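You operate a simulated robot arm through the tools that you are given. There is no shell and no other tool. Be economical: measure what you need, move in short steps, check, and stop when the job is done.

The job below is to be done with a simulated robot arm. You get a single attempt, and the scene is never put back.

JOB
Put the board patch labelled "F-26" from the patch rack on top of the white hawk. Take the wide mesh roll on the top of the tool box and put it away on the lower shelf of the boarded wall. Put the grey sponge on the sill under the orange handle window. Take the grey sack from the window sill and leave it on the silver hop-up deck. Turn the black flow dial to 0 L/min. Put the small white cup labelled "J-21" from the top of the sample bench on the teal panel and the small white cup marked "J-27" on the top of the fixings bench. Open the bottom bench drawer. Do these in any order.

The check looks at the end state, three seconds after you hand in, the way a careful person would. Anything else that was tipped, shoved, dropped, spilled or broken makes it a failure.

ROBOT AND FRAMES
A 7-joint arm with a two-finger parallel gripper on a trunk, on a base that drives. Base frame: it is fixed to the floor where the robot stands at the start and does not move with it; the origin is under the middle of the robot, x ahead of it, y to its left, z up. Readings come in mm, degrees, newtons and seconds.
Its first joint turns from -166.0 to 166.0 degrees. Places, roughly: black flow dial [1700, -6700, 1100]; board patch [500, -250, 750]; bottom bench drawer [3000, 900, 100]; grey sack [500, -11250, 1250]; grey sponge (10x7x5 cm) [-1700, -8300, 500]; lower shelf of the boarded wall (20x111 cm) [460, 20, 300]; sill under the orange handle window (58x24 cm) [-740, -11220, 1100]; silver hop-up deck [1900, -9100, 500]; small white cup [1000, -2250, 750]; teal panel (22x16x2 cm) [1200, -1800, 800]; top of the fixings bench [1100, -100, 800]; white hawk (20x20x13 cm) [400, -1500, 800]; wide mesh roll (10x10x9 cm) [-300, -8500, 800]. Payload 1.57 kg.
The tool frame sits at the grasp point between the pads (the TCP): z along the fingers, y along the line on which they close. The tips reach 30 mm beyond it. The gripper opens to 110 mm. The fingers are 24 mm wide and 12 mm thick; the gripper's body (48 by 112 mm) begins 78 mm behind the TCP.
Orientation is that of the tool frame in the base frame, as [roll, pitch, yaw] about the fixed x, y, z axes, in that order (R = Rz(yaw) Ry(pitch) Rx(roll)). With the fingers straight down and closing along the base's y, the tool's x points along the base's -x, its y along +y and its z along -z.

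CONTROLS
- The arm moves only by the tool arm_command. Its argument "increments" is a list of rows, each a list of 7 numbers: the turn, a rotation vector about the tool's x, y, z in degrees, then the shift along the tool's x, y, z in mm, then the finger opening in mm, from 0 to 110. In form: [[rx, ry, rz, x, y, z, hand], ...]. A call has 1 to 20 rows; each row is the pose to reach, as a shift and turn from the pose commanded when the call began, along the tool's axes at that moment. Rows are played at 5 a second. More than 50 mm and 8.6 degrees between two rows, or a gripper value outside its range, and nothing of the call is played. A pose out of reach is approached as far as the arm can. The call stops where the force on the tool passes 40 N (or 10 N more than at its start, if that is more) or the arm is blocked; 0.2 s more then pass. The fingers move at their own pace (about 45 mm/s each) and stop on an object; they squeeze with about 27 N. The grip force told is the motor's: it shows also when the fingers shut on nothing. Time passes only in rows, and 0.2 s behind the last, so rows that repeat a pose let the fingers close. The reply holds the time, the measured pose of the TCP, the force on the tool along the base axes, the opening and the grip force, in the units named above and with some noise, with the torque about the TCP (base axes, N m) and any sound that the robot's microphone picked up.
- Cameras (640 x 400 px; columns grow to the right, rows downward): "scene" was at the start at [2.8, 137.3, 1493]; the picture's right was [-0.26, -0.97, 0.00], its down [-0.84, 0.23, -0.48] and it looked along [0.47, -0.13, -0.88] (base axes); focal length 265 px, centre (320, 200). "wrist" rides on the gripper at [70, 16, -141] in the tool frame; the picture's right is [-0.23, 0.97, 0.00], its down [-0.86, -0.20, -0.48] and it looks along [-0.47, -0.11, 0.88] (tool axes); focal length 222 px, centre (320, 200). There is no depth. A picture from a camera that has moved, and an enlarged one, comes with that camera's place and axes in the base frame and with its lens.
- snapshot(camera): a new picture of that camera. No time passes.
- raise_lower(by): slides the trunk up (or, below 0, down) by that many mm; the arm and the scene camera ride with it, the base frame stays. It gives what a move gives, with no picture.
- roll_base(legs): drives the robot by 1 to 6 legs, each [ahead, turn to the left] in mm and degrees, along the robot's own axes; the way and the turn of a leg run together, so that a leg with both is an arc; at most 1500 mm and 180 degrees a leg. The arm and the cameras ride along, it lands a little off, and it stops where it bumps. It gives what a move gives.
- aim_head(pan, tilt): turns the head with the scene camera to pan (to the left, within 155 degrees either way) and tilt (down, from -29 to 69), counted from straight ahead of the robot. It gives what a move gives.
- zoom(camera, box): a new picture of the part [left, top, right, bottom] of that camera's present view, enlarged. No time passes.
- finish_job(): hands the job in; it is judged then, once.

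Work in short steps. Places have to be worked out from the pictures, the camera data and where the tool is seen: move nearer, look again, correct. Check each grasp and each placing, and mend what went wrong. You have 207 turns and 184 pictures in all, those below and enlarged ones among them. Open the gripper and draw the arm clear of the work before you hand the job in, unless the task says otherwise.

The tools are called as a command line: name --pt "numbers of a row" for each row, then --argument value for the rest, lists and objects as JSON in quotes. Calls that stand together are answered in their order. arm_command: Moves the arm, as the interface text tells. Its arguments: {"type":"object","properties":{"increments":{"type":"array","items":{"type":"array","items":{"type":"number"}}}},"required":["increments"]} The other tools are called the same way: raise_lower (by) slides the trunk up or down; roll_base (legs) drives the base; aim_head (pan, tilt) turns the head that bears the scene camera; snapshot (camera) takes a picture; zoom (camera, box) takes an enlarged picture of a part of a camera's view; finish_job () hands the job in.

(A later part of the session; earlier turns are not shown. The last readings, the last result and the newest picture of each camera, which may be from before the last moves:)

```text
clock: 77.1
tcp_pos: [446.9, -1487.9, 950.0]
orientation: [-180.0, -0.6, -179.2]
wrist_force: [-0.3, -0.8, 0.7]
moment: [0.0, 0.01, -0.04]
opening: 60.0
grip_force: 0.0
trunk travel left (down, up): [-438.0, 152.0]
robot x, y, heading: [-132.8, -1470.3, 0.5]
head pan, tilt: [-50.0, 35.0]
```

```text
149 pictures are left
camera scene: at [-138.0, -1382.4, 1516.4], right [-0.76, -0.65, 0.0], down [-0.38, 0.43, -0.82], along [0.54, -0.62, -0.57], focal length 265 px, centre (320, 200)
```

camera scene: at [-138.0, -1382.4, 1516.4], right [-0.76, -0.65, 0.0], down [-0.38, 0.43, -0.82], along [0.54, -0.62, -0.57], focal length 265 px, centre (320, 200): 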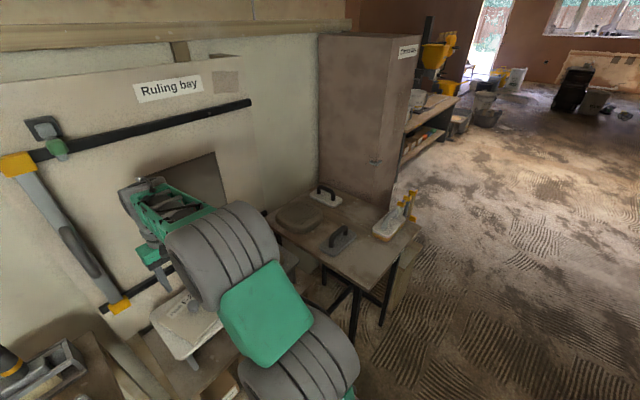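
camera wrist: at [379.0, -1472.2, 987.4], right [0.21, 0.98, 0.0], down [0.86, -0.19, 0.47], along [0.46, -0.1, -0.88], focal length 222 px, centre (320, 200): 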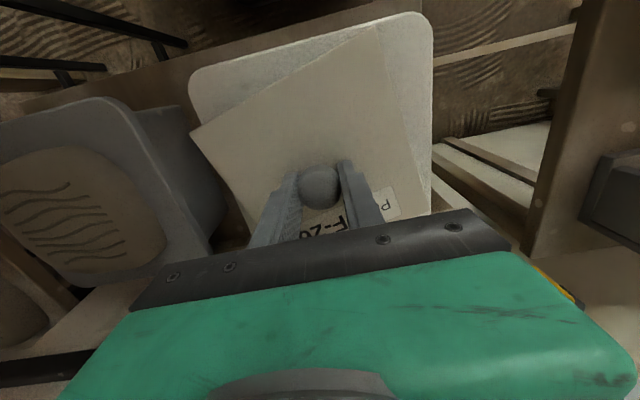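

Patch is on the hawk. Next, the cups: they seem to be behind the wall, so I drive down past the tall cabinet and look.

roll_base --legs '[[-350, 0], [0, -90], [1100, 0]]'

aim_head --pan 70 --tilt 25

snapshot --camera "scene"

aim_head --pan 15 --tilt 20

snapshot --camera "scene"

```text
clock: 88.4
tcp_pos: [-487.9, -3149.3, 951.3]
orientation: [-180.0, -0.6, 90.8]
wrist_force: [0.0, -0.3, -0.2]
moment: [-0.01, 0.0, -0.02]
opening: 60.1
grip_force: 0.0
trunk travel left (down, up): [-438.0, 152.0]
robot x, y, heading: [-466.7, -2567.3, -89.1]
head pan, tilt: [-50.0, 35.0]
```

```text
clock: 90.4
tcp_pos: [-487.8, -3147.4, 949.2]
orientation: [-180.0, -0.6, 90.8]
wrist_force: [0.7, -0.3, 0.4]
moment: [0.0, 0.01, -0.02]
opening: 60.2
grip_force: 0.1
trunk travel left (down, up): [-438.0, 152.0]
robot x, y, heading: [-470.4, -2571.4, -89.1]
head pan, tilt: [70.0, 25.0]
```

```text
148 pictures are left
camera scene: at [-229.3, -2537.1, 1532.3], right [-0.33, -0.94, 0.0], down [-0.4, 0.14, -0.91], along [0.86, -0.3, -0.42], focal length 265 px, centre (320, 200)
```

scene: 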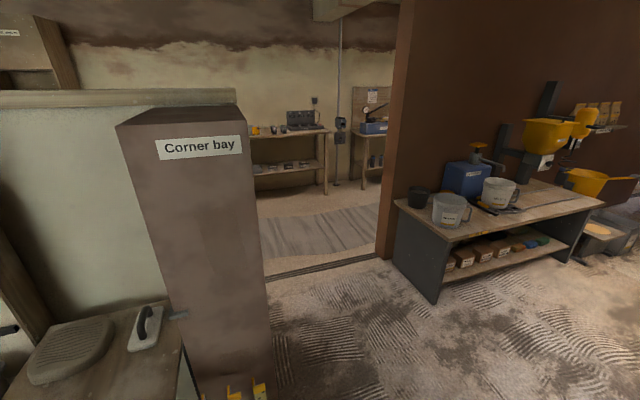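

```text
clock: 91.7
tcp_pos: [-488.0, -3148.7, 950.7]
orientation: [180.0, -0.5, 90.8]
wrist_force: [0.7, -0.6, 0.3]
moment: [0.01, -0.01, -0.05]
opening: 59.8
grip_force: 0.0
trunk travel left (down, up): [-438.0, 152.0]
robot x, y, heading: [-469.0, -2568.5, -89.3]
head pan, tilt: [15.0, 20.0]
```

```text
147 pictures are left
camera scene: at [-290.8, -2596.3, 1540.3], right [-0.96, -0.27, 0.0], down [-0.09, 0.33, -0.94], along [0.26, -0.9, -0.34], focal length 265 px, centre (320, 200)
```

scene: 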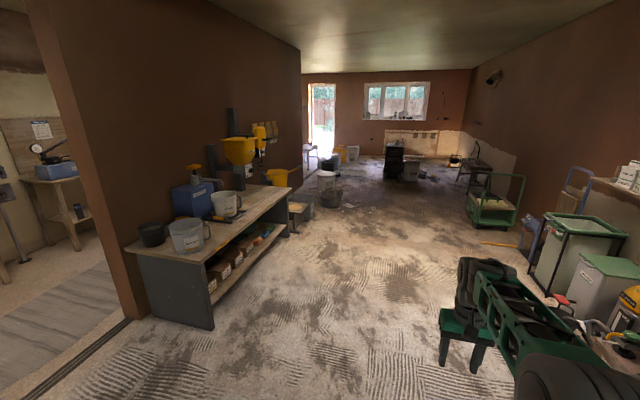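

There is a way round behind the cabinet. I drive there and look toward +y.

roll_base --legs '[[550, 0], [0, 89], [1450, 0]]'

aim_head --pan 100 --tilt 30

snapshot --camera "scene"

aim_head --pan 45 --tilt 20

snapshot --camera "scene"

```text
clock: 105.4
tcp_pos: [1579.1, -3163.3, 950.0]
orientation: [179.9, -0.6, 179.2]
wrist_force: [-0.9, 0.0, -0.3]
moment: [0.03, -0.01, 0.02]
opening: 60.0
grip_force: 0.1
trunk travel left (down, up): [-438.0, 152.0]
robot x, y, heading: [1002.5, -3132.3, -0.7]
head pan, tilt: [15.0, 20.0]
```

```text
clock: 107.0
tcp_pos: [1579.8, -3163.0, 950.3]
orientation: [-180.0, -0.6, 179.2]
wrist_force: [0.9, 0.3, -0.5]
moment: [0.01, 0.01, 0.03]
opening: 60.0
grip_force: 0.0
trunk travel left (down, up): [-438.0, 152.0]
robot x, y, heading: [1001.2, -3128.8, -0.7]
head pan, tilt: [100.0, 30.0]
```

```text
146 pictures are left
camera scene: at [927.2, -2885.9, 1524.3], right [0.99, 0.16, 0.0], down [0.08, -0.49, -0.87], along [-0.14, 0.85, -0.5], focal length 265 px, centre (320, 200)
```

scene: 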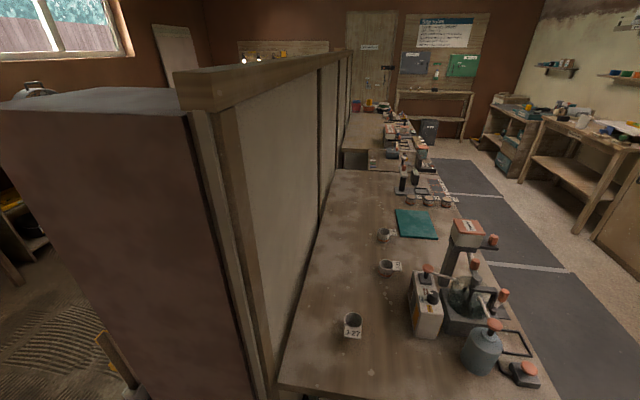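

```text
clock: 108.3
tcp_pos: [1579.1, -3164.6, 951.8]
orientation: [-180.0, -0.5, 179.2]
wrist_force: [-1.0, -0.1, -0.4]
moment: [0.02, 0.04, -0.03]
opening: 59.9
grip_force: 0.1
trunk travel left (down, up): [-438.0, 152.0]
robot x, y, heading: [1004.3, -3128.8, -0.6]
head pan, tilt: [45.0, 20.0]
```

```text
145 pictures are left
camera scene: at [1008.4, -2910.1, 1540.3], right [0.7, -0.72, 0.0], down [-0.24, -0.24, -0.94], along [0.67, 0.66, -0.34], focal length 265 px, centre (320, 200)
```

scene: 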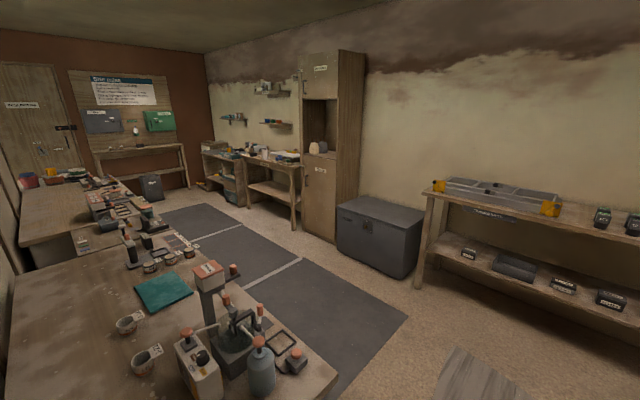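

The sample bench is here, with cups, and the teal panel. I zoom to read the labels.

zoom --camera "scene" --box '[60, 240, 240, 400]'

aim_head --pan 85 --tilt 35

zoom --camera "scene" --box '[180, 100, 400, 280]'

```text
2.50 times, centred on (150, 320) of scene
camera zoom: at [1008.4, -2910.1, 1540.3], right [0.7, -0.72, 0.0], down [-0.24, -0.24, -0.94], along [0.67, 0.66, -0.34], focal length 662 px, centre (745, -100)
```

zoom: 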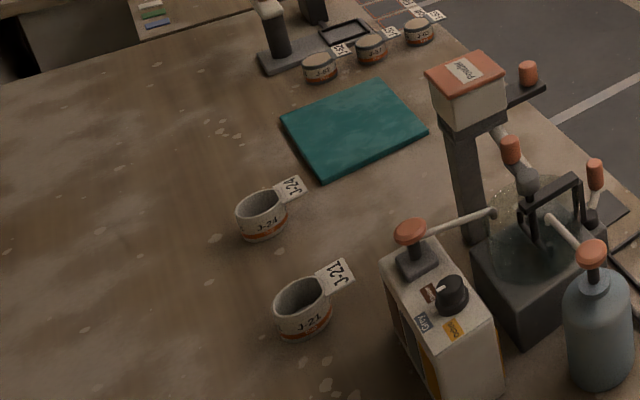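

```text
clock: 109.3
tcp_pos: [1579.4, -3165.2, 950.8]
orientation: [-180.0, -0.7, 179.2]
wrist_force: [-0.2, 0.3, 0.9]
moment: [0.04, 0.01, -0.02]
opening: 59.9
grip_force: 0.0
trunk travel left (down, up): [-438.0, 152.0]
robot x, y, heading: [999.2, -3133.3, -0.7]
head pan, tilt: [85.0, 35.0]
```

```text
2.22 times, centred on (290, 190) of scene
camera zoom: at [950.6, -2887.5, 1516.5], right [0.99, -0.1, 0.0], down [-0.06, -0.57, -0.82], along [0.08, 0.82, -0.57], focal length 588 px, centre (387, 222)
```

zoom: 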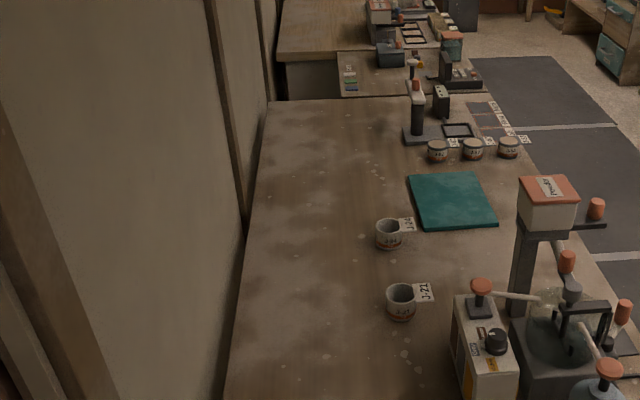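

J-21 is the second cup (≈[1056,-2146]), J-27 the nearest one. I look at the bench's underside and end to see how close the base can come.

aim_head --pan 75 --tilt 62

snapshot --camera "scene"

```text
clock: 110.2
tcp_pos: [1578.9, -3164.9, 950.1]
orientation: [-180.0, -0.6, 179.2]
wrist_force: [-0.7, -0.3, 0.4]
moment: [-0.01, -0.05, 0.0]
opening: 60.0
grip_force: 0.1
trunk travel left (down, up): [-438.0, 152.0]
robot x, y, heading: [1003.9, -3129.9, -0.7]
head pan, tilt: [75.0, 62.0]
```

```text
142 pictures are left
camera scene: at [959.2, -2913.2, 1480.0], right [0.96, -0.27, 0.0], down [-0.24, -0.85, -0.47], along [0.13, 0.45, -0.88], focal length 265 px, centre (320, 200)
```

scene: 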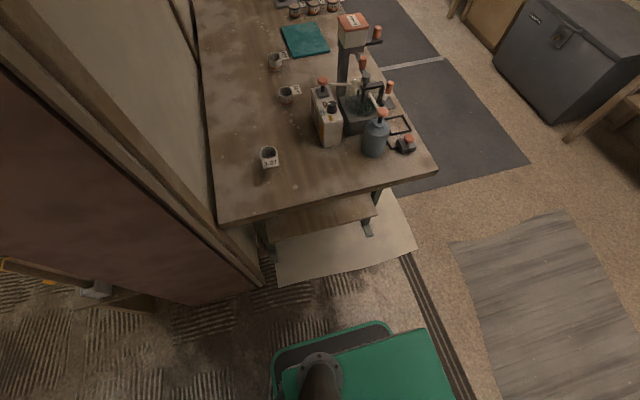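

Bench end is y≈-2557, with clear floor below back to ≈-2440, so I can stand at about [1010,-2815] facing +y. I raise the trunk a bit and drive there in steps.

raise_lower --by 100

roll_base --legs '[[10, 0], [0, 90.7], [200, 0]]'

aim_head --pan 0 --tilt 60

snapshot --camera "scene"

snapshot --camera "wrist"

```text
clock: 111.6
tcp_pos: [1579.6, -3163.3, 1051.5]
orientation: [180.0, -0.6, 179.1]
wrist_force: [-0.4, -0.5, -0.3]
moment: [0.06, 0.01, -0.02]
opening: 60.0
grip_force: 0.0
trunk travel left (down, up): [-538.0, 52.0]
robot x, y, heading: [999.0, -3130.2, -0.8]
head pan, tilt: [75.0, 62.0]
```

```text
clock: 117.3
tcp_pos: [1043.9, -2350.7, 1049.5]
orientation: [180.0, -0.7, -90.6]
wrist_force: [-0.2, -0.2, -0.4]
moment: [-0.01, -0.01, 0.0]
opening: 60.0
grip_force: 0.1
trunk travel left (down, up): [-538.0, 52.0]
robot x, y, heading: [1013.4, -2932.1, 89.2]
head pan, tilt: [75.0, 62.0]
```

```text
clock: 118.8
tcp_pos: [1045.0, -2352.2, 1050.6]
orientation: [-179.9, -0.6, -90.6]
wrist_force: [1.1, 0.0, -1.0]
moment: [0.0, -0.01, -0.03]
opening: 60.1
grip_force: 0.0
trunk travel left (down, up): [-538.0, 52.0]
robot x, y, heading: [1010.6, -2931.3, 89.6]
head pan, tilt: [0.0, 60.0]
```

```text
141 pictures are left
camera scene: at [857.3, -2923.2, 1582.2], right [1.0, -0.01, 0.0], down [-0.01, -0.87, -0.5], along [0.0, 0.5, -0.87], focal length 265 px, centre (320, 200)
```

scene: 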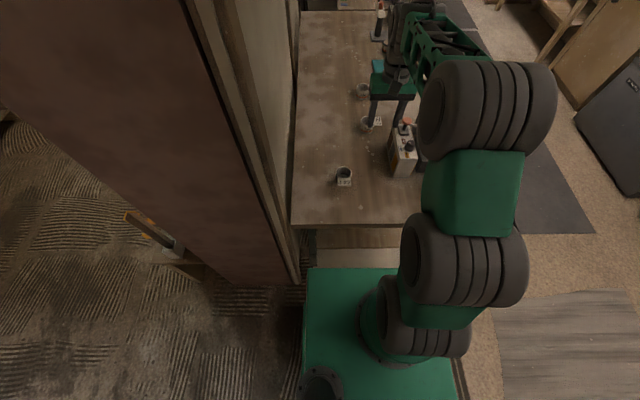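

```text
140 pictures are left
camera wrist: at [1027.9, -2419.1, 1193.7], right [-0.97, 0.24, 0.0], down [0.21, 0.86, 0.47], along [0.11, 0.46, -0.88], focal length 222 px, centre (320, 200)
```

wrist: 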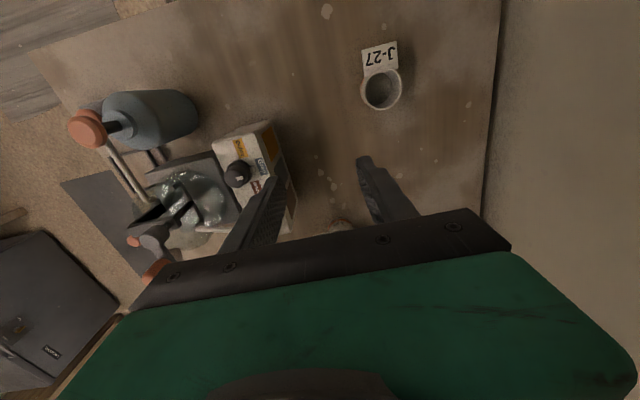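

J-27 is left for later. I drive on 110 mm and extend over J-21 while still high.

roll_base --legs '[[112, 0]]'

arm_command --pt "0 0 0 -30 0 0 100" --pt "0 0 0 -60 0 0 100"

snapshot --camera "wrist"

snapshot --camera "scene"

```text
clock: 120.0
tcp_pos: [1046.7, -2239.4, 1048.8]
orientation: [180.0, -0.7, -90.6]
wrist_force: [0.2, 0.5, -1.6]
moment: [0.0, -0.02, 0.0]
opening: 60.3
grip_force: 0.0
trunk travel left (down, up): [-538.0, 52.0]
robot x, y, heading: [1012.3, -2815.3, 89.4]
head pan, tilt: [0.0, 60.0]
```

```text
clock: 120.6
tcp_pos: [1046.2, -2178.2, 1048.9]
orientation: [-179.9, -0.7, -90.6]
wrist_force: [-0.9, 0.2, -0.5]
moment: [-0.02, 0.01, -0.02]
opening: 99.8
grip_force: 0.1
trunk travel left (down, up): [-538.0, 52.0]
robot x, y, heading: [1012.8, -2817.7, 89.4]
head pan, tilt: [0.0, 60.0]
```

```text
139 pictures are left
camera wrist: at [1029.6, -2245.5, 1192.6], right [-0.97, 0.24, 0.0], down [0.21, 0.86, 0.47], along [0.11, 0.45, -0.88], focal length 222 px, centre (320, 200)
```

wrist: 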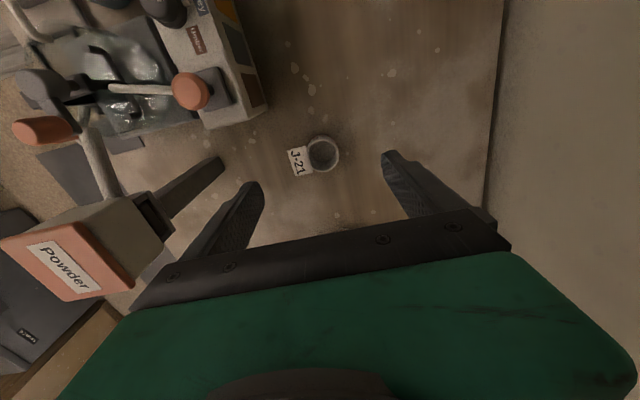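

```text
138 pictures are left
camera scene: at [858.5, -2809.9, 1582.2], right [1.0, -0.01, 0.0], down [-0.01, -0.87, -0.5], along [0.01, 0.5, -0.87], focal length 265 px, centre (320, 200)
```

scene: 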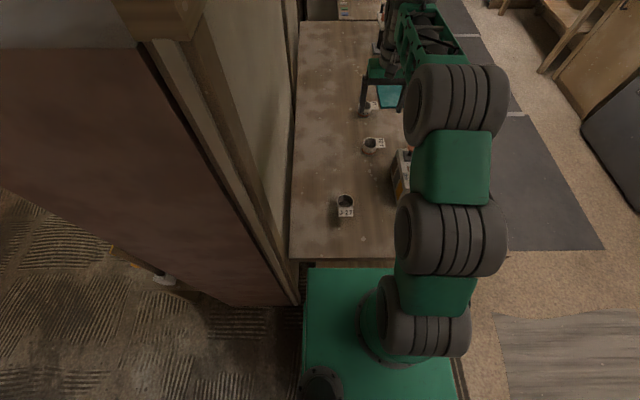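

Cup J-21 is at ≈[1049,-2148], about 50 mm wide, with its tag on the +x side. I turn the gripper 90° so fingers close along y, over the cup.

arm_command --pt "0 0 8.2 -3 0 0 100" --pt "0 0 16.4 -6 0 0 100" --pt "0 0 24.6 -9 0 0 100" --pt "0 0 32.8 -12 0 0 100" --pt "0 0 41 -15 0 0 100" --pt "0 0 49.2 -18 0 0 100" --pt "0 0 57.4 -21 0 0 100" --pt "0 0 65.6 -24 0 0 100" --pt "0 0 73.8 -27 0 0 100" --pt "0 0 82 -30 -3 0 100" --pt "0 0 90 -30 -3 40 100" --pt "0 0 90 -30 -3 80 100"

snapshot --camera "wrist"

snapshot --camera "scene"

```text
clock: 123.2
tcp_pos: [1049.2, -2149.2, 969.6]
orientation: [-179.4, 0.1, 179.3]
wrist_force: [-0.2, 0.2, -0.4]
moment: [0.0, -0.01, 0.0]
opening: 99.8
grip_force: 0.0
trunk travel left (down, up): [-538.0, 52.0]
robot x, y, heading: [1015.5, -2819.0, 89.3]
head pan, tilt: [0.0, 60.0]
```

```text
137 pictures are left
camera wrist: at [980.8, -2130.5, 1110.6], right [0.24, 0.97, -0.01], down [0.85, -0.2, 0.48], along [0.46, -0.12, -0.88], focal length 222 px, centre (320, 200)
```

wrist: 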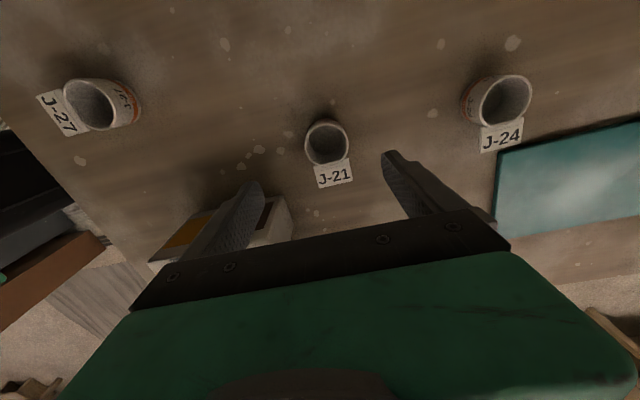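

```text
136 pictures are left
camera scene: at [858.5, -2810.3, 1582.3], right [1.0, -0.01, 0.0], down [-0.01, -0.87, -0.5], along [0.01, 0.5, -0.87], focal length 265 px, centre (320, 200)
```

scene: 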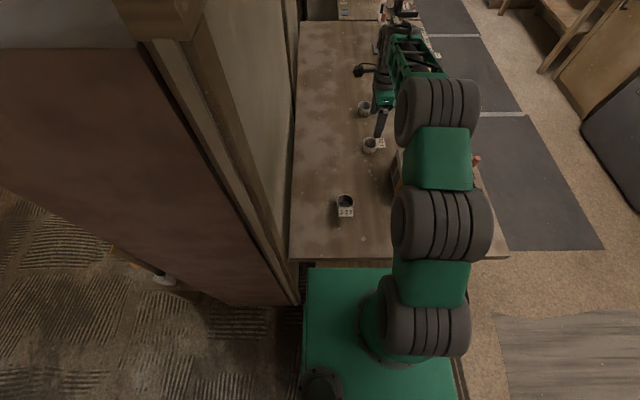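

I centre (+5 mm in y) and descend toward the cup.

arm_command --pt "0 0 0 0 5 30 100" --pt "0 0 0 0 5 70 100" --pt "0 0 0 0 5 105 100" --pt "0 0 0 0 5 120 100"

snapshot --camera "wrist"

zoom --camera "scene" --box '[300, 50, 480, 250]'

```text
clock: 124.2
tcp_pos: [1049.4, -2145.2, 848.5]
orientation: [-179.4, 0.1, 179.4]
wrist_force: [-0.3, -0.4, -0.6]
moment: [-0.03, 0.0, -0.03]
opening: 100.1
grip_force: 0.0
trunk travel left (down, up): [-538.0, 52.0]
robot x, y, heading: [1013.2, -2818.4, 89.3]
head pan, tilt: [0.0, 60.0]
```

```text
135 pictures are left
camera wrist: at [979.9, -2126.7, 990.7], right [0.24, 0.97, -0.01], down [0.85, -0.2, 0.48], along [0.46, -0.12, -0.88], focal length 222 px, centre (320, 200)
```

wrist: 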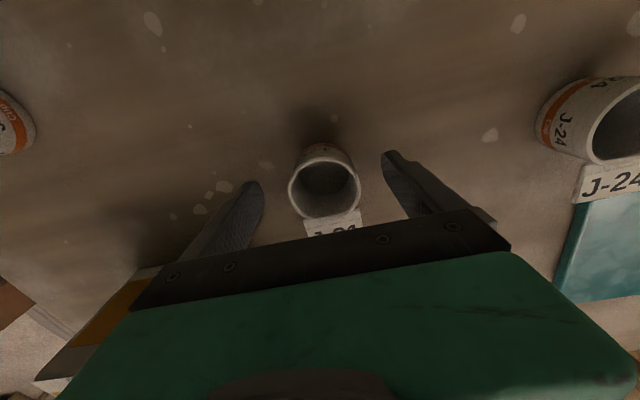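

```text
2.00 times, centred on (390, 150) of scene
camera zoom: at [858.5, -2810.4, 1582.2], right [1.0, -0.01, 0.0], down [-0.01, -0.87, -0.5], along [0.01, 0.5, -0.87], focal length 530 px, centre (180, 300)
```

zoom: 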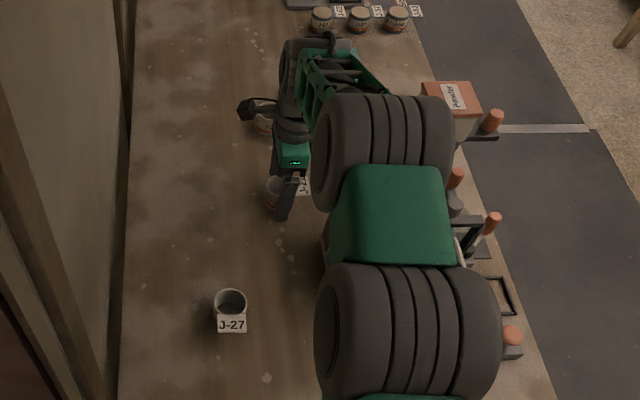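

I descend 12 mm more and close on the cup.

arm_command --pt "0 0 0 0 3 6 100" --pt "0 0 0 0 3 14 100" --pt "0 0 0 0 3 14 70" --pt "0 0 0 0 3 14 30" --pt "0 0 0 0 3 14 20" --pt "0 0 0 0 3 14 20" --pt "0 0 0 0 3 14 20"

snapshot --camera "wrist"

```text
clock: 125.8
tcp_pos: [1048.8, -2144.2, 834.6]
orientation: [-179.4, 0.0, 179.4]
wrist_force: [-0.2, 0.3, -0.1]
moment: [0.01, -0.01, 0.0]
opening: 50.3
grip_force: 26.4
trunk travel left (down, up): [-538.0, 52.0]
robot x, y, heading: [1015.1, -2817.4, 89.5]
head pan, tilt: [0.0, 60.0]
```

```text
133 pictures are left
camera wrist: at [980.2, -2124.4, 977.2], right [0.24, 0.97, -0.01], down [0.85, -0.2, 0.48], along [0.46, -0.12, -0.88], focal length 222 px, centre (320, 200)
```

wrist: 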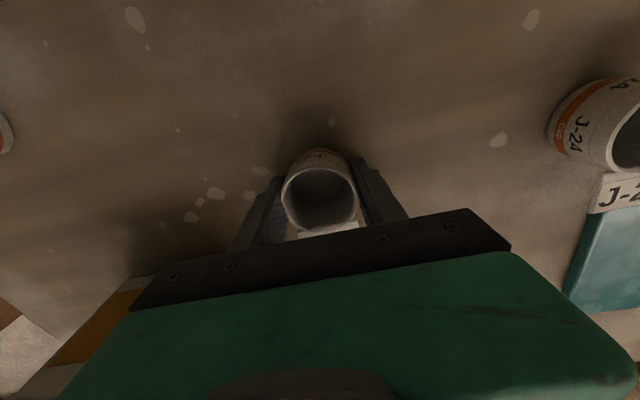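

Cup gripped (50 mm). I lift, then back out and check that it is held.

arm_command --pt "0 0 0 0 0 -40 20" --pt "0 0 0 0 0 -85 20" --pt "0 0 0 0 0 -130 20" --pt "0 0 0 0 0 -160 20"

roll_base --legs '[[-350, 0]]'

arm_command --pt "0 0 0 0 -40 0 20" --pt "0 0 0 0 -80 0 20" --pt "0 0 0 0 -120 0 20" --pt "0 0 0 0 -160 0 20" --pt "0 0 0 0 -200 0 20"

snapshot --camera "wrist"

```text
clock: 126.8
tcp_pos: [1049.7, -2141.1, 996.0]
orientation: [-179.3, 0.1, 179.4]
wrist_force: [-0.6, 0.6, -0.4]
moment: [-0.02, -0.01, 0.0]
opening: 50.4
grip_force: 26.7
trunk travel left (down, up): [-538.0, 52.0]
robot x, y, heading: [1017.5, -2815.1, 89.2]
head pan, tilt: [0.0, 60.0]
```

```text
clock: 129.1
tcp_pos: [1046.6, -2492.7, 994.9]
orientation: [-179.5, 0.1, 179.4]
wrist_force: [-0.6, 0.0, 0.2]
moment: [0.04, 0.05, 0.02]
opening: 50.3
grip_force: 27.3
trunk travel left (down, up): [-538.0, 52.0]
robot x, y, heading: [1012.1, -3170.9, 89.3]
head pan, tilt: [0.0, 60.0]
```

```text
clock: 130.3
tcp_pos: [1044.6, -2694.0, 998.3]
orientation: [-179.4, -0.1, 179.4]
wrist_force: [0.5, -0.5, 0.0]
moment: [0.03, 0.0, 0.0]
opening: 50.8
grip_force: 26.9
trunk travel left (down, up): [-538.0, 52.0]
robot x, y, heading: [1010.3, -3172.0, 89.5]
head pan, tilt: [0.0, 60.0]
```

```text
132 pictures are left
camera wrist: at [975.9, -2674.4, 1140.0], right [0.24, 0.97, -0.01], down [0.85, -0.2, 0.48], along [0.46, -0.12, -0.88], focal length 222 px, centre (320, 200)
```

wrist: 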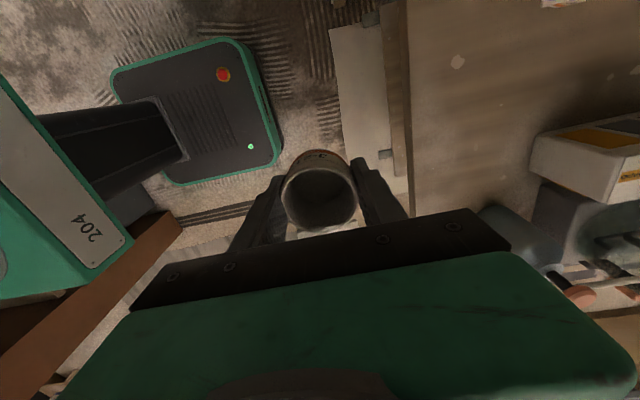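

Held. I drive into the aisle.

roll_base --legs '[[0, -89.5], [810, 0], [0, 90], [700, 0]]'

aim_head --pan 30 --tilt 35

snapshot --camera "scene"

```text
clock: 145.7
tcp_pos: [1867.0, -1997.8, 997.4]
orientation: [-179.3, 0.0, 179.3]
wrist_force: [0.7, -1.3, -0.3]
moment: [0.05, -0.02, -0.03]
opening: 50.3
grip_force: 27.6
trunk travel left (down, up): [-538.0, 52.0]
robot x, y, heading: [1830.8, -2476.3, 89.4]
head pan, tilt: [0.0, 60.0]
```

```text
clock: 146.7
tcp_pos: [1867.5, -1996.2, 997.4]
orientation: [-179.4, 0.1, 179.3]
wrist_force: [0.8, -0.1, 0.1]
moment: [0.01, 0.03, -0.02]
opening: 50.0
grip_force: 27.2
trunk travel left (down, up): [-538.0, 52.0]
robot x, y, heading: [1834.3, -2474.5, 89.5]
head pan, tilt: [30.0, 35.0]
```

```text
131 pictures are left
camera scene: at [1632.4, -2456.1, 1616.4], right [0.87, 0.49, 0.0], down [0.28, -0.5, -0.82], along [-0.4, 0.71, -0.57], focal length 265 px, centre (320, 200)
```

scene: 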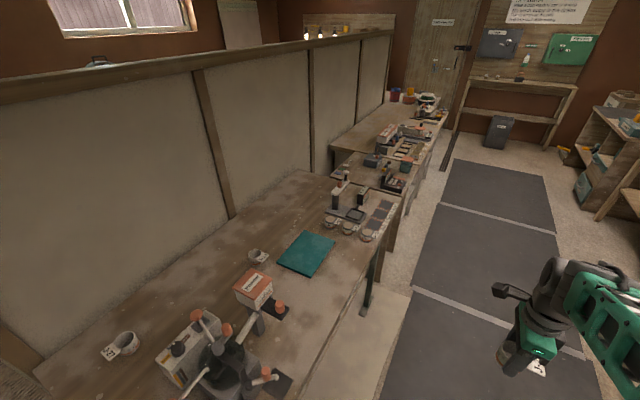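

Panel centre ≈[1213,-1812]. I drive alongside it and turn to face it.

roll_base --legs '[[664, 0], [0, 90]]'

aim_head --pan 0 --tilt 55

snapshot --camera "scene"

snapshot --camera "wrist"

```text
clock: 154.1
tcp_pos: [1359.7, -1781.5, 998.4]
orientation: [-179.5, 0.0, -90.7]
wrist_force: [-0.5, -0.2, -0.1]
moment: [0.0, -0.03, 0.0]
opening: 50.1
grip_force: 26.9
trunk travel left (down, up): [-538.0, 52.0]
robot x, y, heading: [1837.9, -1821.2, 179.0]
head pan, tilt: [30.0, 35.0]
```

```text
clock: 155.1
tcp_pos: [1361.0, -1781.9, 997.1]
orientation: [-179.4, 0.1, -90.7]
wrist_force: [0.0, 0.3, 0.2]
moment: [0.0, -0.01, 0.02]
opening: 50.3
grip_force: 27.0
trunk travel left (down, up): [-538.0, 52.0]
robot x, y, heading: [1838.8, -1817.6, 179.5]
head pan, tilt: [0.0, 55.0]
```

```text
130 pictures are left
camera scene: at [1824.0, -1971.4, 1588.3], right [0.01, 1.0, 0.0], down [0.82, -0.01, -0.57], along [-0.57, 0.01, -0.82], focal length 265 px, centre (320, 200)
```

scene: 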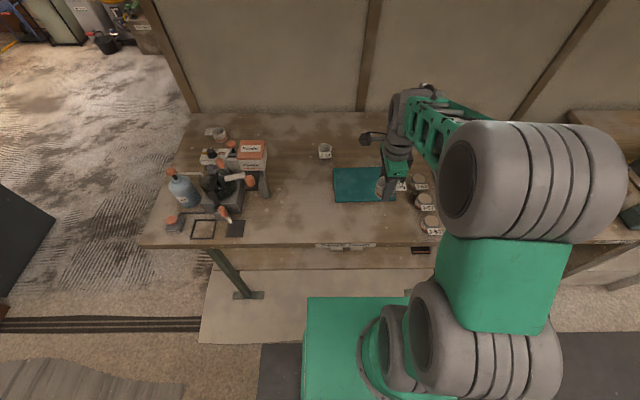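

```text
129 pictures are left
camera wrist: at [1342.7, -1849.7, 1139.7], right [-0.97, 0.24, -0.01], down [0.2, 0.85, 0.48], along [0.12, 0.46, -0.88], focal length 222 px, centre (320, 200)
```

wrist: 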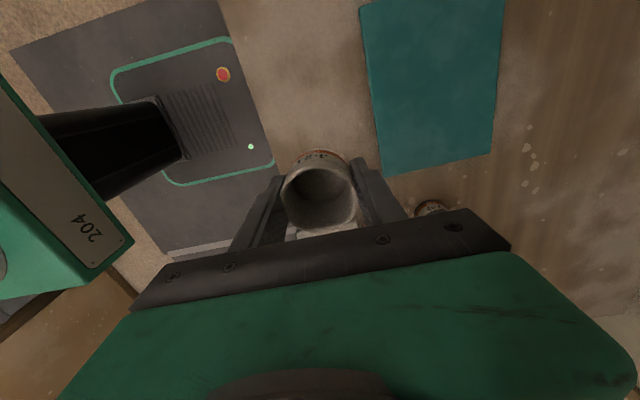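

I move over the panel centre (≈[1217,-1806]) and lower to just above contact height (~855).

arm_command --pt "0 0 0 8 45 0 20" --pt "0 0 0 16 90 0 20" --pt "0 0 0 24 143 0 20" --pt "0 0 0 24 143 45 20" --pt "0 0 0 24 143 90 20" --pt "0 0 0 24 143 125 20" --pt "0 0 0 24 143 136 20"

snapshot --camera "wrist"

zoom --camera "scene" --box '[280, 90, 480, 215]'

```text
refused: row 3 steps farther than a row can; nothing moved
```

```text
128 pictures are left
camera wrist: at [1342.7, -1849.7, 1139.7], right [-0.97, 0.24, -0.01], down [0.2, 0.85, 0.48], along [0.12, 0.46, -0.88], focal length 222 px, centre (320, 200)
```

wrist: 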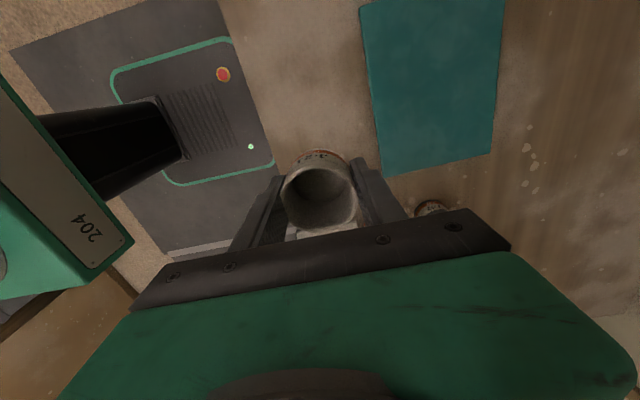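

```text
3.20 times, centred on (380, 152) of scene
camera zoom: at [1824.0, -1971.4, 1588.3], right [0.01, 1.0, 0.0], down [0.82, -0.01, -0.57], along [-0.57, 0.01, -0.82], focal length 847 px, centre (128, 352)
```

zoom: 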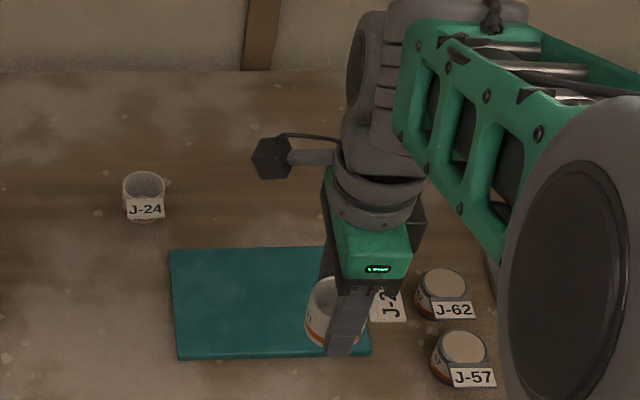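

I resend with smaller rows, to panel centre ≈[1216,-1801].

arm_command --pt "0 0 0 6 36 0 20" --pt "0 0 0 12 72 0 20" --pt "0 0 0 18 108 0 20" --pt "0 0 0 21 144 0 20" --pt "0 0 0 21 144 45 20" --pt "0 0 0 21 144 90 20" --pt "0 0 0 21 144 125 20" --pt "0 0 0 21 144 136 20"

snapshot --camera "wrist"

zoom --camera "scene" --box '[280, 90, 480, 215]'

```text
clock: 156.9
tcp_pos: [1218.1, -1799.8, 859.0]
orientation: [-179.4, 0.1, -90.7]
wrist_force: [-0.3, -0.7, 0.3]
moment: [0.01, 0.0, 0.02]
opening: 50.1
grip_force: 26.2
trunk travel left (down, up): [-538.0, 52.0]
robot x, y, heading: [1840.3, -1815.4, 179.4]
head pan, tilt: [0.0, 55.0]
```

```text
126 pictures are left
camera wrist: at [1200.0, -1868.7, 1001.2], right [-0.97, 0.24, -0.01], down [0.2, 0.85, 0.48], along [0.12, 0.46, -0.88], focal length 222 px, centre (320, 200)
```

wrist: 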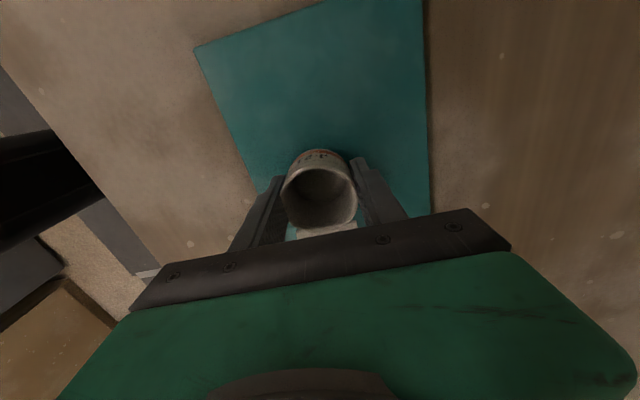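

```text
3.20 times, centred on (380, 152) of scene
camera zoom: at [1823.9, -1971.4, 1588.3], right [0.01, 1.0, 0.0], down [0.82, -0.01, -0.57], along [-0.57, 0.01, -0.82], focal length 847 px, centre (128, 352)
```

zoom: 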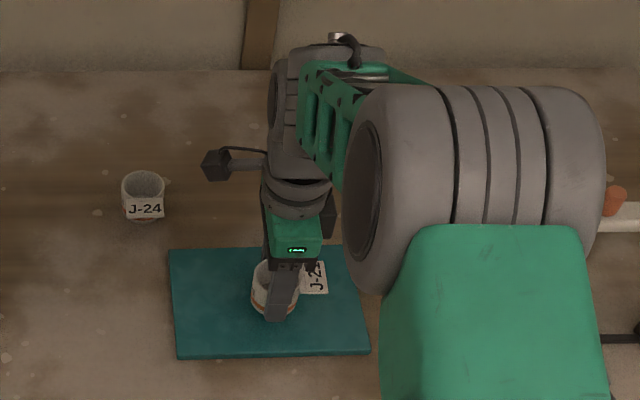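

Well centred on the panel. I lower in 2 mm steps watching for contact.

arm_command --pt "0 0 0 0 0 2 20" --pt "0 0 0 0 0 4 20" --pt "0 0 0 0 0 5 20"

arm_command --pt "0 0 0 0 0 1 20" --pt "0 0 0 0 0 2 20"

```text
clock: 157.7
tcp_pos: [1217.3, -1801.3, 854.3]
orientation: [-179.4, 0.0, -90.8]
wrist_force: [-0.2, 0.2, -0.9]
moment: [-0.02, -0.03, -0.04]
opening: 50.2
grip_force: 27.0
trunk travel left (down, up): [-538.0, 52.0]
robot x, y, heading: [1835.3, -1819.9, 179.4]
head pan, tilt: [0.0, 55.0]
```

```text
clock: 158.3
tcp_pos: [1217.8, -1800.1, 852.9]
orientation: [-179.4, 0.1, -90.7]
wrist_force: [0.0, -0.2, 0.2]
moment: [-0.02, 0.02, -0.02]
opening: 50.2
grip_force: 27.0
trunk travel left (down, up): [-538.0, 52.0]
robot x, y, heading: [1838.5, -1817.9, 179.5]
head pan, tilt: [0.0, 55.0]
```

No contact yet; continue.

arm_command --pt "0 0 0 0 0 1.5 20" --pt "0 0 0 0 0 3 20" --pt "0 0 0 0 0 4.5 20"

arm_command --pt "0 0 0 0 0 1.5 20" --pt "0 0 0 0 0 3 20"

```text
clock: 159.1
tcp_pos: [1217.1, -1800.1, 848.4]
orientation: [-179.4, 0.0, -90.7]
wrist_force: [0.4, -0.3, -0.2]
moment: [0.01, -0.01, 0.02]
opening: 50.0
grip_force: 27.1
trunk travel left (down, up): [-538.0, 52.0]
robot x, y, heading: [1840.6, -1818.4, 179.2]
head pan, tilt: [0.0, 55.0]
```

```text
clock: 159.7
tcp_pos: [1217.8, -1801.0, 845.7]
orientation: [-179.5, 0.0, -90.7]
wrist_force: [2.3, -0.4, 6.6]
moment: [0.02, 0.04, 0.03]
opening: 50.1
grip_force: 27.1
trunk travel left (down, up): [-538.0, 52.0]
robot x, y, heading: [1842.9, -1819.7, 179.3]
head pan, tilt: [0.0, 55.0]
```

Contact at 846 (6 N). I open and rise.

arm_command --pt "0 0 0 0 0 0 40" --pt "0 0 0 0 0 0 80" --pt "0 0 0 0 0 0 90" --pt "0 0 0 0 0 -40 90" --pt "0 0 0 0 0 -85 90" --pt "0 0 0 0 0 -130 90" --pt "0 0 0 0 0 -160 90"

zoom --camera "scene" --box '[280, 90, 480, 215]'

```text
clock: 161.3
tcp_pos: [1216.8, -1799.3, 1003.8]
orientation: [-179.3, 0.0, -90.7]
wrist_force: [-0.5, -0.4, 0.1]
moment: [-0.03, -0.01, 0.02]
opening: 89.8
grip_force: 0.0
trunk travel left (down, up): [-538.0, 52.0]
robot x, y, heading: [1839.2, -1817.5, 179.1]
head pan, tilt: [0.0, 55.0]
```

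```text
3.20 times, centred on (380, 152) of scene
camera zoom: at [1824.3, -1971.4, 1588.2], right [0.01, 1.0, 0.0], down [0.82, -0.01, -0.57], along [-0.57, 0.01, -0.82], focal length 847 px, centre (128, 352)
```

zoom: 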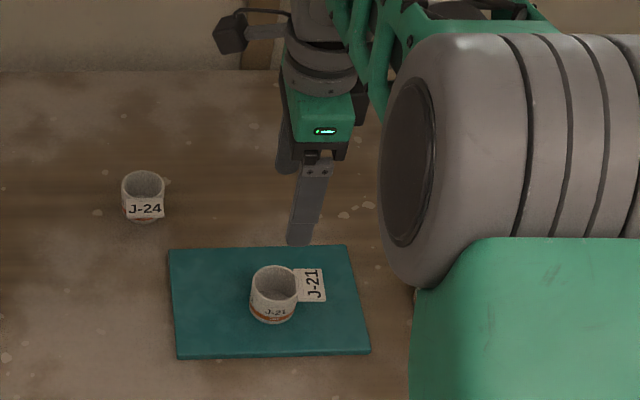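

J-21 sits upright on the teal panel. I retract and drive back for J-27.

arm_command --pt "0 0 0 0 -40 0 90" --pt "0 0 0 0 -80 0 90" --pt "0 0 0 0 -120 0 90" --pt "0 0 0 0 -150 0 90"

roll_base --legs '[[-200, 0], [0, 90.7], [1320, 0], [0, -90], [1030, 0], [0, -90]]'

```text
clock: 162.3
tcp_pos: [1369.0, -1801.4, 1007.6]
orientation: [-179.4, 0.0, -90.8]
wrist_force: [0.4, -0.6, 0.2]
moment: [0.01, -0.01, 0.01]
opening: 89.9
grip_force: 0.0
trunk travel left (down, up): [-538.0, 52.0]
robot x, y, heading: [1840.8, -1814.4, 179.2]
head pan, tilt: [0.0, 55.0]
```

```text
clock: 186.4
tcp_pos: [1009.3, -2665.1, 1007.8]
orientation: [-179.4, 0.0, 179.8]
wrist_force: [0.2, 0.0, 0.4]
moment: [0.02, 0.0, 0.06]
opening: 90.2
grip_force: 0.1
trunk travel left (down, up): [-538.0, 52.0]
robot x, y, heading: [997.3, -3137.5, 89.6]
head pan, tilt: [0.0, 55.0]
```

I drive 200 mm ahead and turn the gripper back while moving above J-27 (≈[946,-2388]).

roll_base --legs '[[200, 0]]'

arm_command --pt "0 0 -8.2 6 7 0 100" --pt "0 0 -16.4 12 14 0 100" --pt "0 0 -24.6 18 21 0 100" --pt "0 0 -32.8 24 28 0 100" --pt "0 0 -41 30 35 0 100" --pt "0 0 -49.2 36 42 0 100" --pt "0 0 -57.4 42 49 0 100" --pt "0 0 -65.6 48 56 0 100" --pt "0 0 -73.8 54 63 0 100" --pt "0 0 -82 60 70 0 100" --pt "0 0 -90 63 77 10 100" --pt "0 0 -90 63 77 50 100"

snapshot --camera "wrist"

```text
clock: 188.0
tcp_pos: [1009.5, -2465.0, 1006.8]
orientation: [-179.3, 0.0, 179.7]
wrist_force: [0.2, 0.0, 0.3]
moment: [-0.03, 0.04, 0.0]
opening: 90.1
grip_force: 0.0
trunk travel left (down, up): [-538.0, 52.0]
robot x, y, heading: [999.4, -2937.2, 89.8]
head pan, tilt: [0.0, 55.0]
```

```text
clock: 190.6
tcp_pos: [948.5, -2389.5, 956.1]
orientation: [180.0, -0.6, -90.1]
wrist_force: [0.2, 0.5, 0.1]
moment: [0.01, -0.02, 0.01]
opening: 100.1
grip_force: 0.0
trunk travel left (down, up): [-538.0, 52.0]
robot x, y, heading: [997.5, -2933.5, 89.8]
head pan, tilt: [0.0, 55.0]
```

```text
123 pictures are left
camera wrist: at [932.5, -2456.6, 1099.6], right [-0.97, 0.23, 0.0], down [0.2, 0.86, 0.47], along [0.11, 0.46, -0.88], focal length 222 px, centre (320, 200)
```

wrist: 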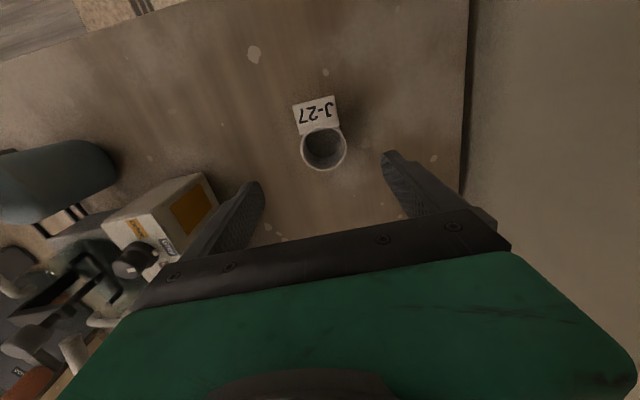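

Aligned. I descend to z≈834 and close.

arm_command --pt "0 0 0 0 3 40 100" --pt "0 0 0 0 3 80 100" --pt "0 0 0 0 3 110 100" --pt "0 0 0 0 3 122 100" --pt "0 0 0 0 3 122 70" --pt "0 0 0 0 3 122 30" --pt "0 0 0 0 3 122 20" --pt "0 0 0 0 3 122 20" --pt "0 0 0 0 3 122 20"

arm_command --pt "0 0 0 0 0 -40 20" --pt "0 0 0 0 0 -85 20" --pt "0 0 0 0 0 -130 20" --pt "0 0 0 0 0 -170 20"

snapshot --camera "wrist"

```text
clock: 192.6
tcp_pos: [944.9, -2389.8, 835.0]
orientation: [-180.0, -0.7, -90.4]
wrist_force: [-0.3, -0.1, -0.1]
moment: [0.04, 0.01, -0.01]
opening: 50.2
grip_force: 26.8
trunk travel left (down, up): [-538.0, 52.0]
robot x, y, heading: [1001.3, -2938.4, 89.7]
head pan, tilt: [0.0, 55.0]
```

```text
clock: 193.6
tcp_pos: [945.5, -2389.3, 1005.9]
orientation: [180.0, -0.7, -90.3]
wrist_force: [0.0, 0.8, -0.5]
moment: [-0.03, 0.0, 0.03]
opening: 50.0
grip_force: 27.4
trunk travel left (down, up): [-538.0, 52.0]
robot x, y, heading: [997.7, -2939.0, 89.7]
head pan, tilt: [0.0, 55.0]
```

```text
122 pictures are left
camera wrist: at [928.8, -2456.0, 1149.3], right [-0.97, 0.23, 0.0], down [0.2, 0.86, 0.47], along [0.11, 0.46, -0.88], focal length 222 px, centre (320, 200)
```

wrist: 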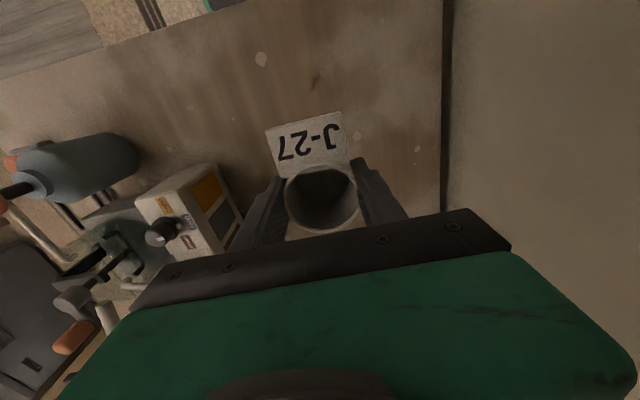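

J-27 held. I drive round into the aisle and north toward the fixings bench.

roll_base --legs '[[-220, 0], [0, -89.7], [900, 0], [0, 90], [1500, 0]]'

aim_head --pan 35 --tilt 30

snapshot --camera "scene"

aim_head --pan -25 --tilt 30

snapshot --camera "scene"

```text
clock: 214.3
tcp_pos: [1805.3, -1122.2, 1005.1]
orientation: [-180.0, -0.7, -88.9]
wrist_force: [0.2, 0.1, 0.5]
moment: [-0.04, 0.03, -0.02]
opening: 50.2
grip_force: 27.3
trunk travel left (down, up): [-538.0, 52.0]
robot x, y, heading: [1870.4, -1664.8, 91.1]
head pan, tilt: [0.0, 55.0]
```

```text
clock: 215.3
tcp_pos: [1804.0, -1121.9, 1006.1]
orientation: [180.0, -0.7, -89.0]
wrist_force: [0.6, 0.2, 0.2]
moment: [-0.01, -0.01, 0.01]
opening: 50.0
grip_force: 27.5
trunk travel left (down, up): [-538.0, 52.0]
robot x, y, heading: [1871.4, -1669.2, 91.3]
head pan, tilt: [35.0, 30.0]
```

```text
121 pictures are left
camera scene: at [1663.4, -1659.2, 1624.2], right [0.81, 0.59, 0.0], down [0.29, -0.4, -0.87], along [-0.51, 0.7, -0.5], focal length 265 px, centre (320, 200)
```

scene: 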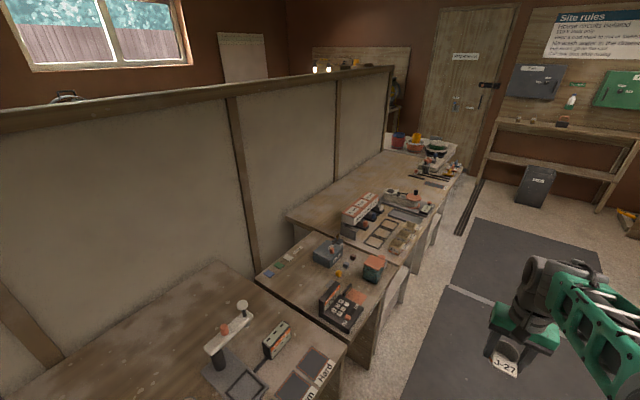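

```text
clock: 216.6
tcp_pos: [1804.6, -1121.8, 1004.6]
orientation: [-180.0, -0.6, -89.0]
wrist_force: [0.3, 0.8, 0.0]
moment: [0.01, 0.04, 0.0]
opening: 50.4
grip_force: 26.8
trunk travel left (down, up): [-538.0, 52.0]
robot x, y, heading: [1868.2, -1667.4, 91.2]
head pan, tilt: [-25.0, 30.0]
```

```text
120 pictures are left
camera scene: at [1753.2, -1649.6, 1624.3], right [0.91, -0.41, 0.0], down [-0.2, -0.46, -0.87], along [0.35, 0.79, -0.5], focal length 265 px, centre (320, 200)
```

scene: 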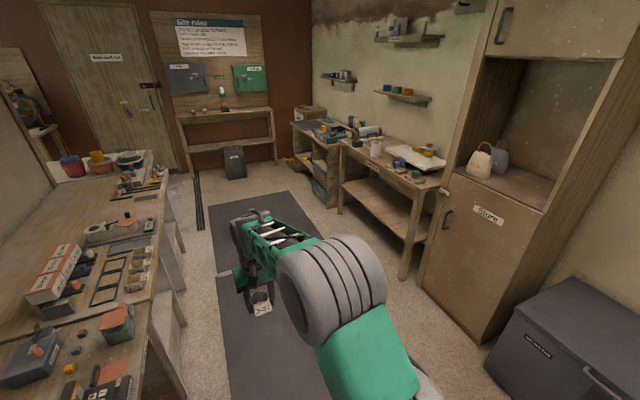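

I enlarge the far bench to be sure it is the fixings bench and find a free spot.

aim_head --pan 30 --tilt 28

zoom --camera "scene" --box '[240, 110, 480, 310]'

```text
clock: 217.9
tcp_pos: [1804.1, -1121.5, 1005.7]
orientation: [-180.0, -0.6, -89.0]
wrist_force: [-0.4, -0.3, -0.5]
moment: [0.01, 0.02, -0.03]
opening: 50.2
grip_force: 27.1
trunk travel left (down, up): [-538.0, 52.0]
robot x, y, heading: [1869.1, -1668.2, 91.3]
head pan, tilt: [30.0, 28.0]
```

```text
2.00 times, centred on (360, 210) of scene
camera zoom: at [1669.6, -1654.2, 1627.5], right [0.86, 0.52, 0.0], down [0.24, -0.4, -0.88], along [-0.45, 0.76, -0.47], focal length 530 px, centre (240, 180)
```

zoom: 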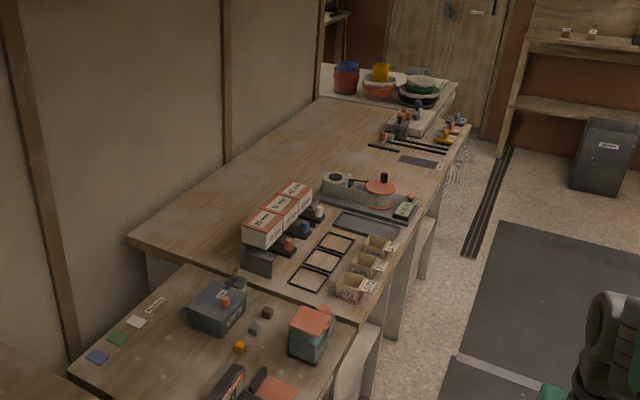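

The fixings bench has a free area near [1160,-20]. I drive alongside and turn to face it.

roll_base --legs '[[1400, -1.2], [240, 0], [0, 90]]'

aim_head --pan 0 --tilt 50

snapshot --camera "scene"

snapshot --camera "wrist"

```text
clock: 230.1
tcp_pos: [1317.8, -73.3, 1004.4]
orientation: [-180.0, -0.6, -0.1]
wrist_force: [-0.8, -0.2, -0.4]
moment: [-0.02, -0.01, 0.01]
opening: 50.3
grip_force: 27.1
trunk travel left (down, up): [-538.0, 52.0]
robot x, y, heading: [1868.2, -19.0, 179.7]
head pan, tilt: [30.0, 28.0]
```

```text
clock: 231.1
tcp_pos: [1318.7, -73.4, 1005.6]
orientation: [-180.0, -0.6, -0.2]
wrist_force: [-0.5, 0.2, -0.4]
moment: [0.0, -0.02, -0.02]
opening: 50.1
grip_force: 26.6
trunk travel left (down, up): [-538.0, 52.0]
robot x, y, heading: [1863.2, -17.8, 179.8]
head pan, tilt: [0.0, 50.0]
```

```text
118 pictures are left
camera scene: at [1848.9, -173.5, 1594.8], right [0.0, 1.0, 0.0], down [0.77, 0.0, -0.64], along [-0.64, 0.0, -0.77], focal length 265 px, centre (320, 200)
```

scene: 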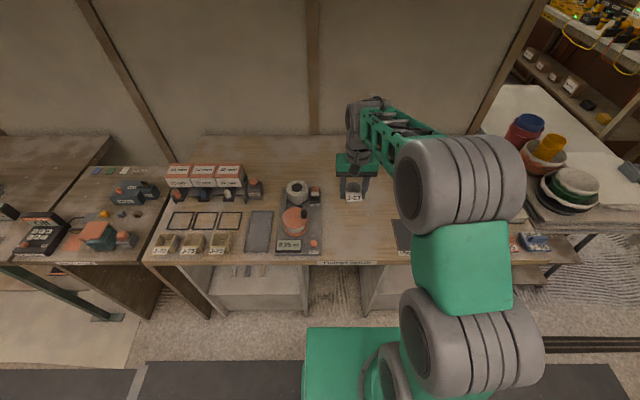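

```text
117 pictures are left
camera wrist: at [1386.6, -88.7, 1148.8], right [-0.23, -0.97, 0.0], down [-0.86, 0.2, 0.47], along [-0.46, 0.11, -0.88], focal length 222 px, centre (320, 200)
```

wrist: 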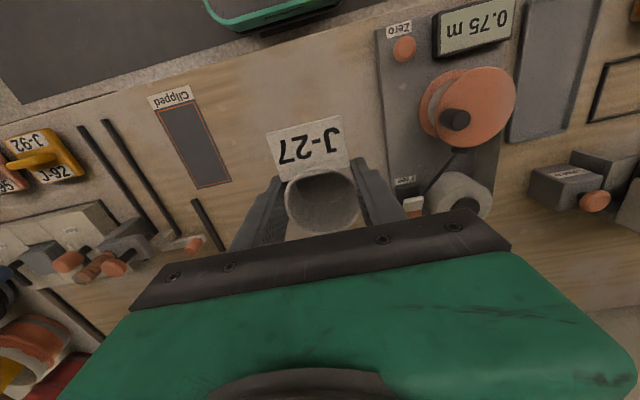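

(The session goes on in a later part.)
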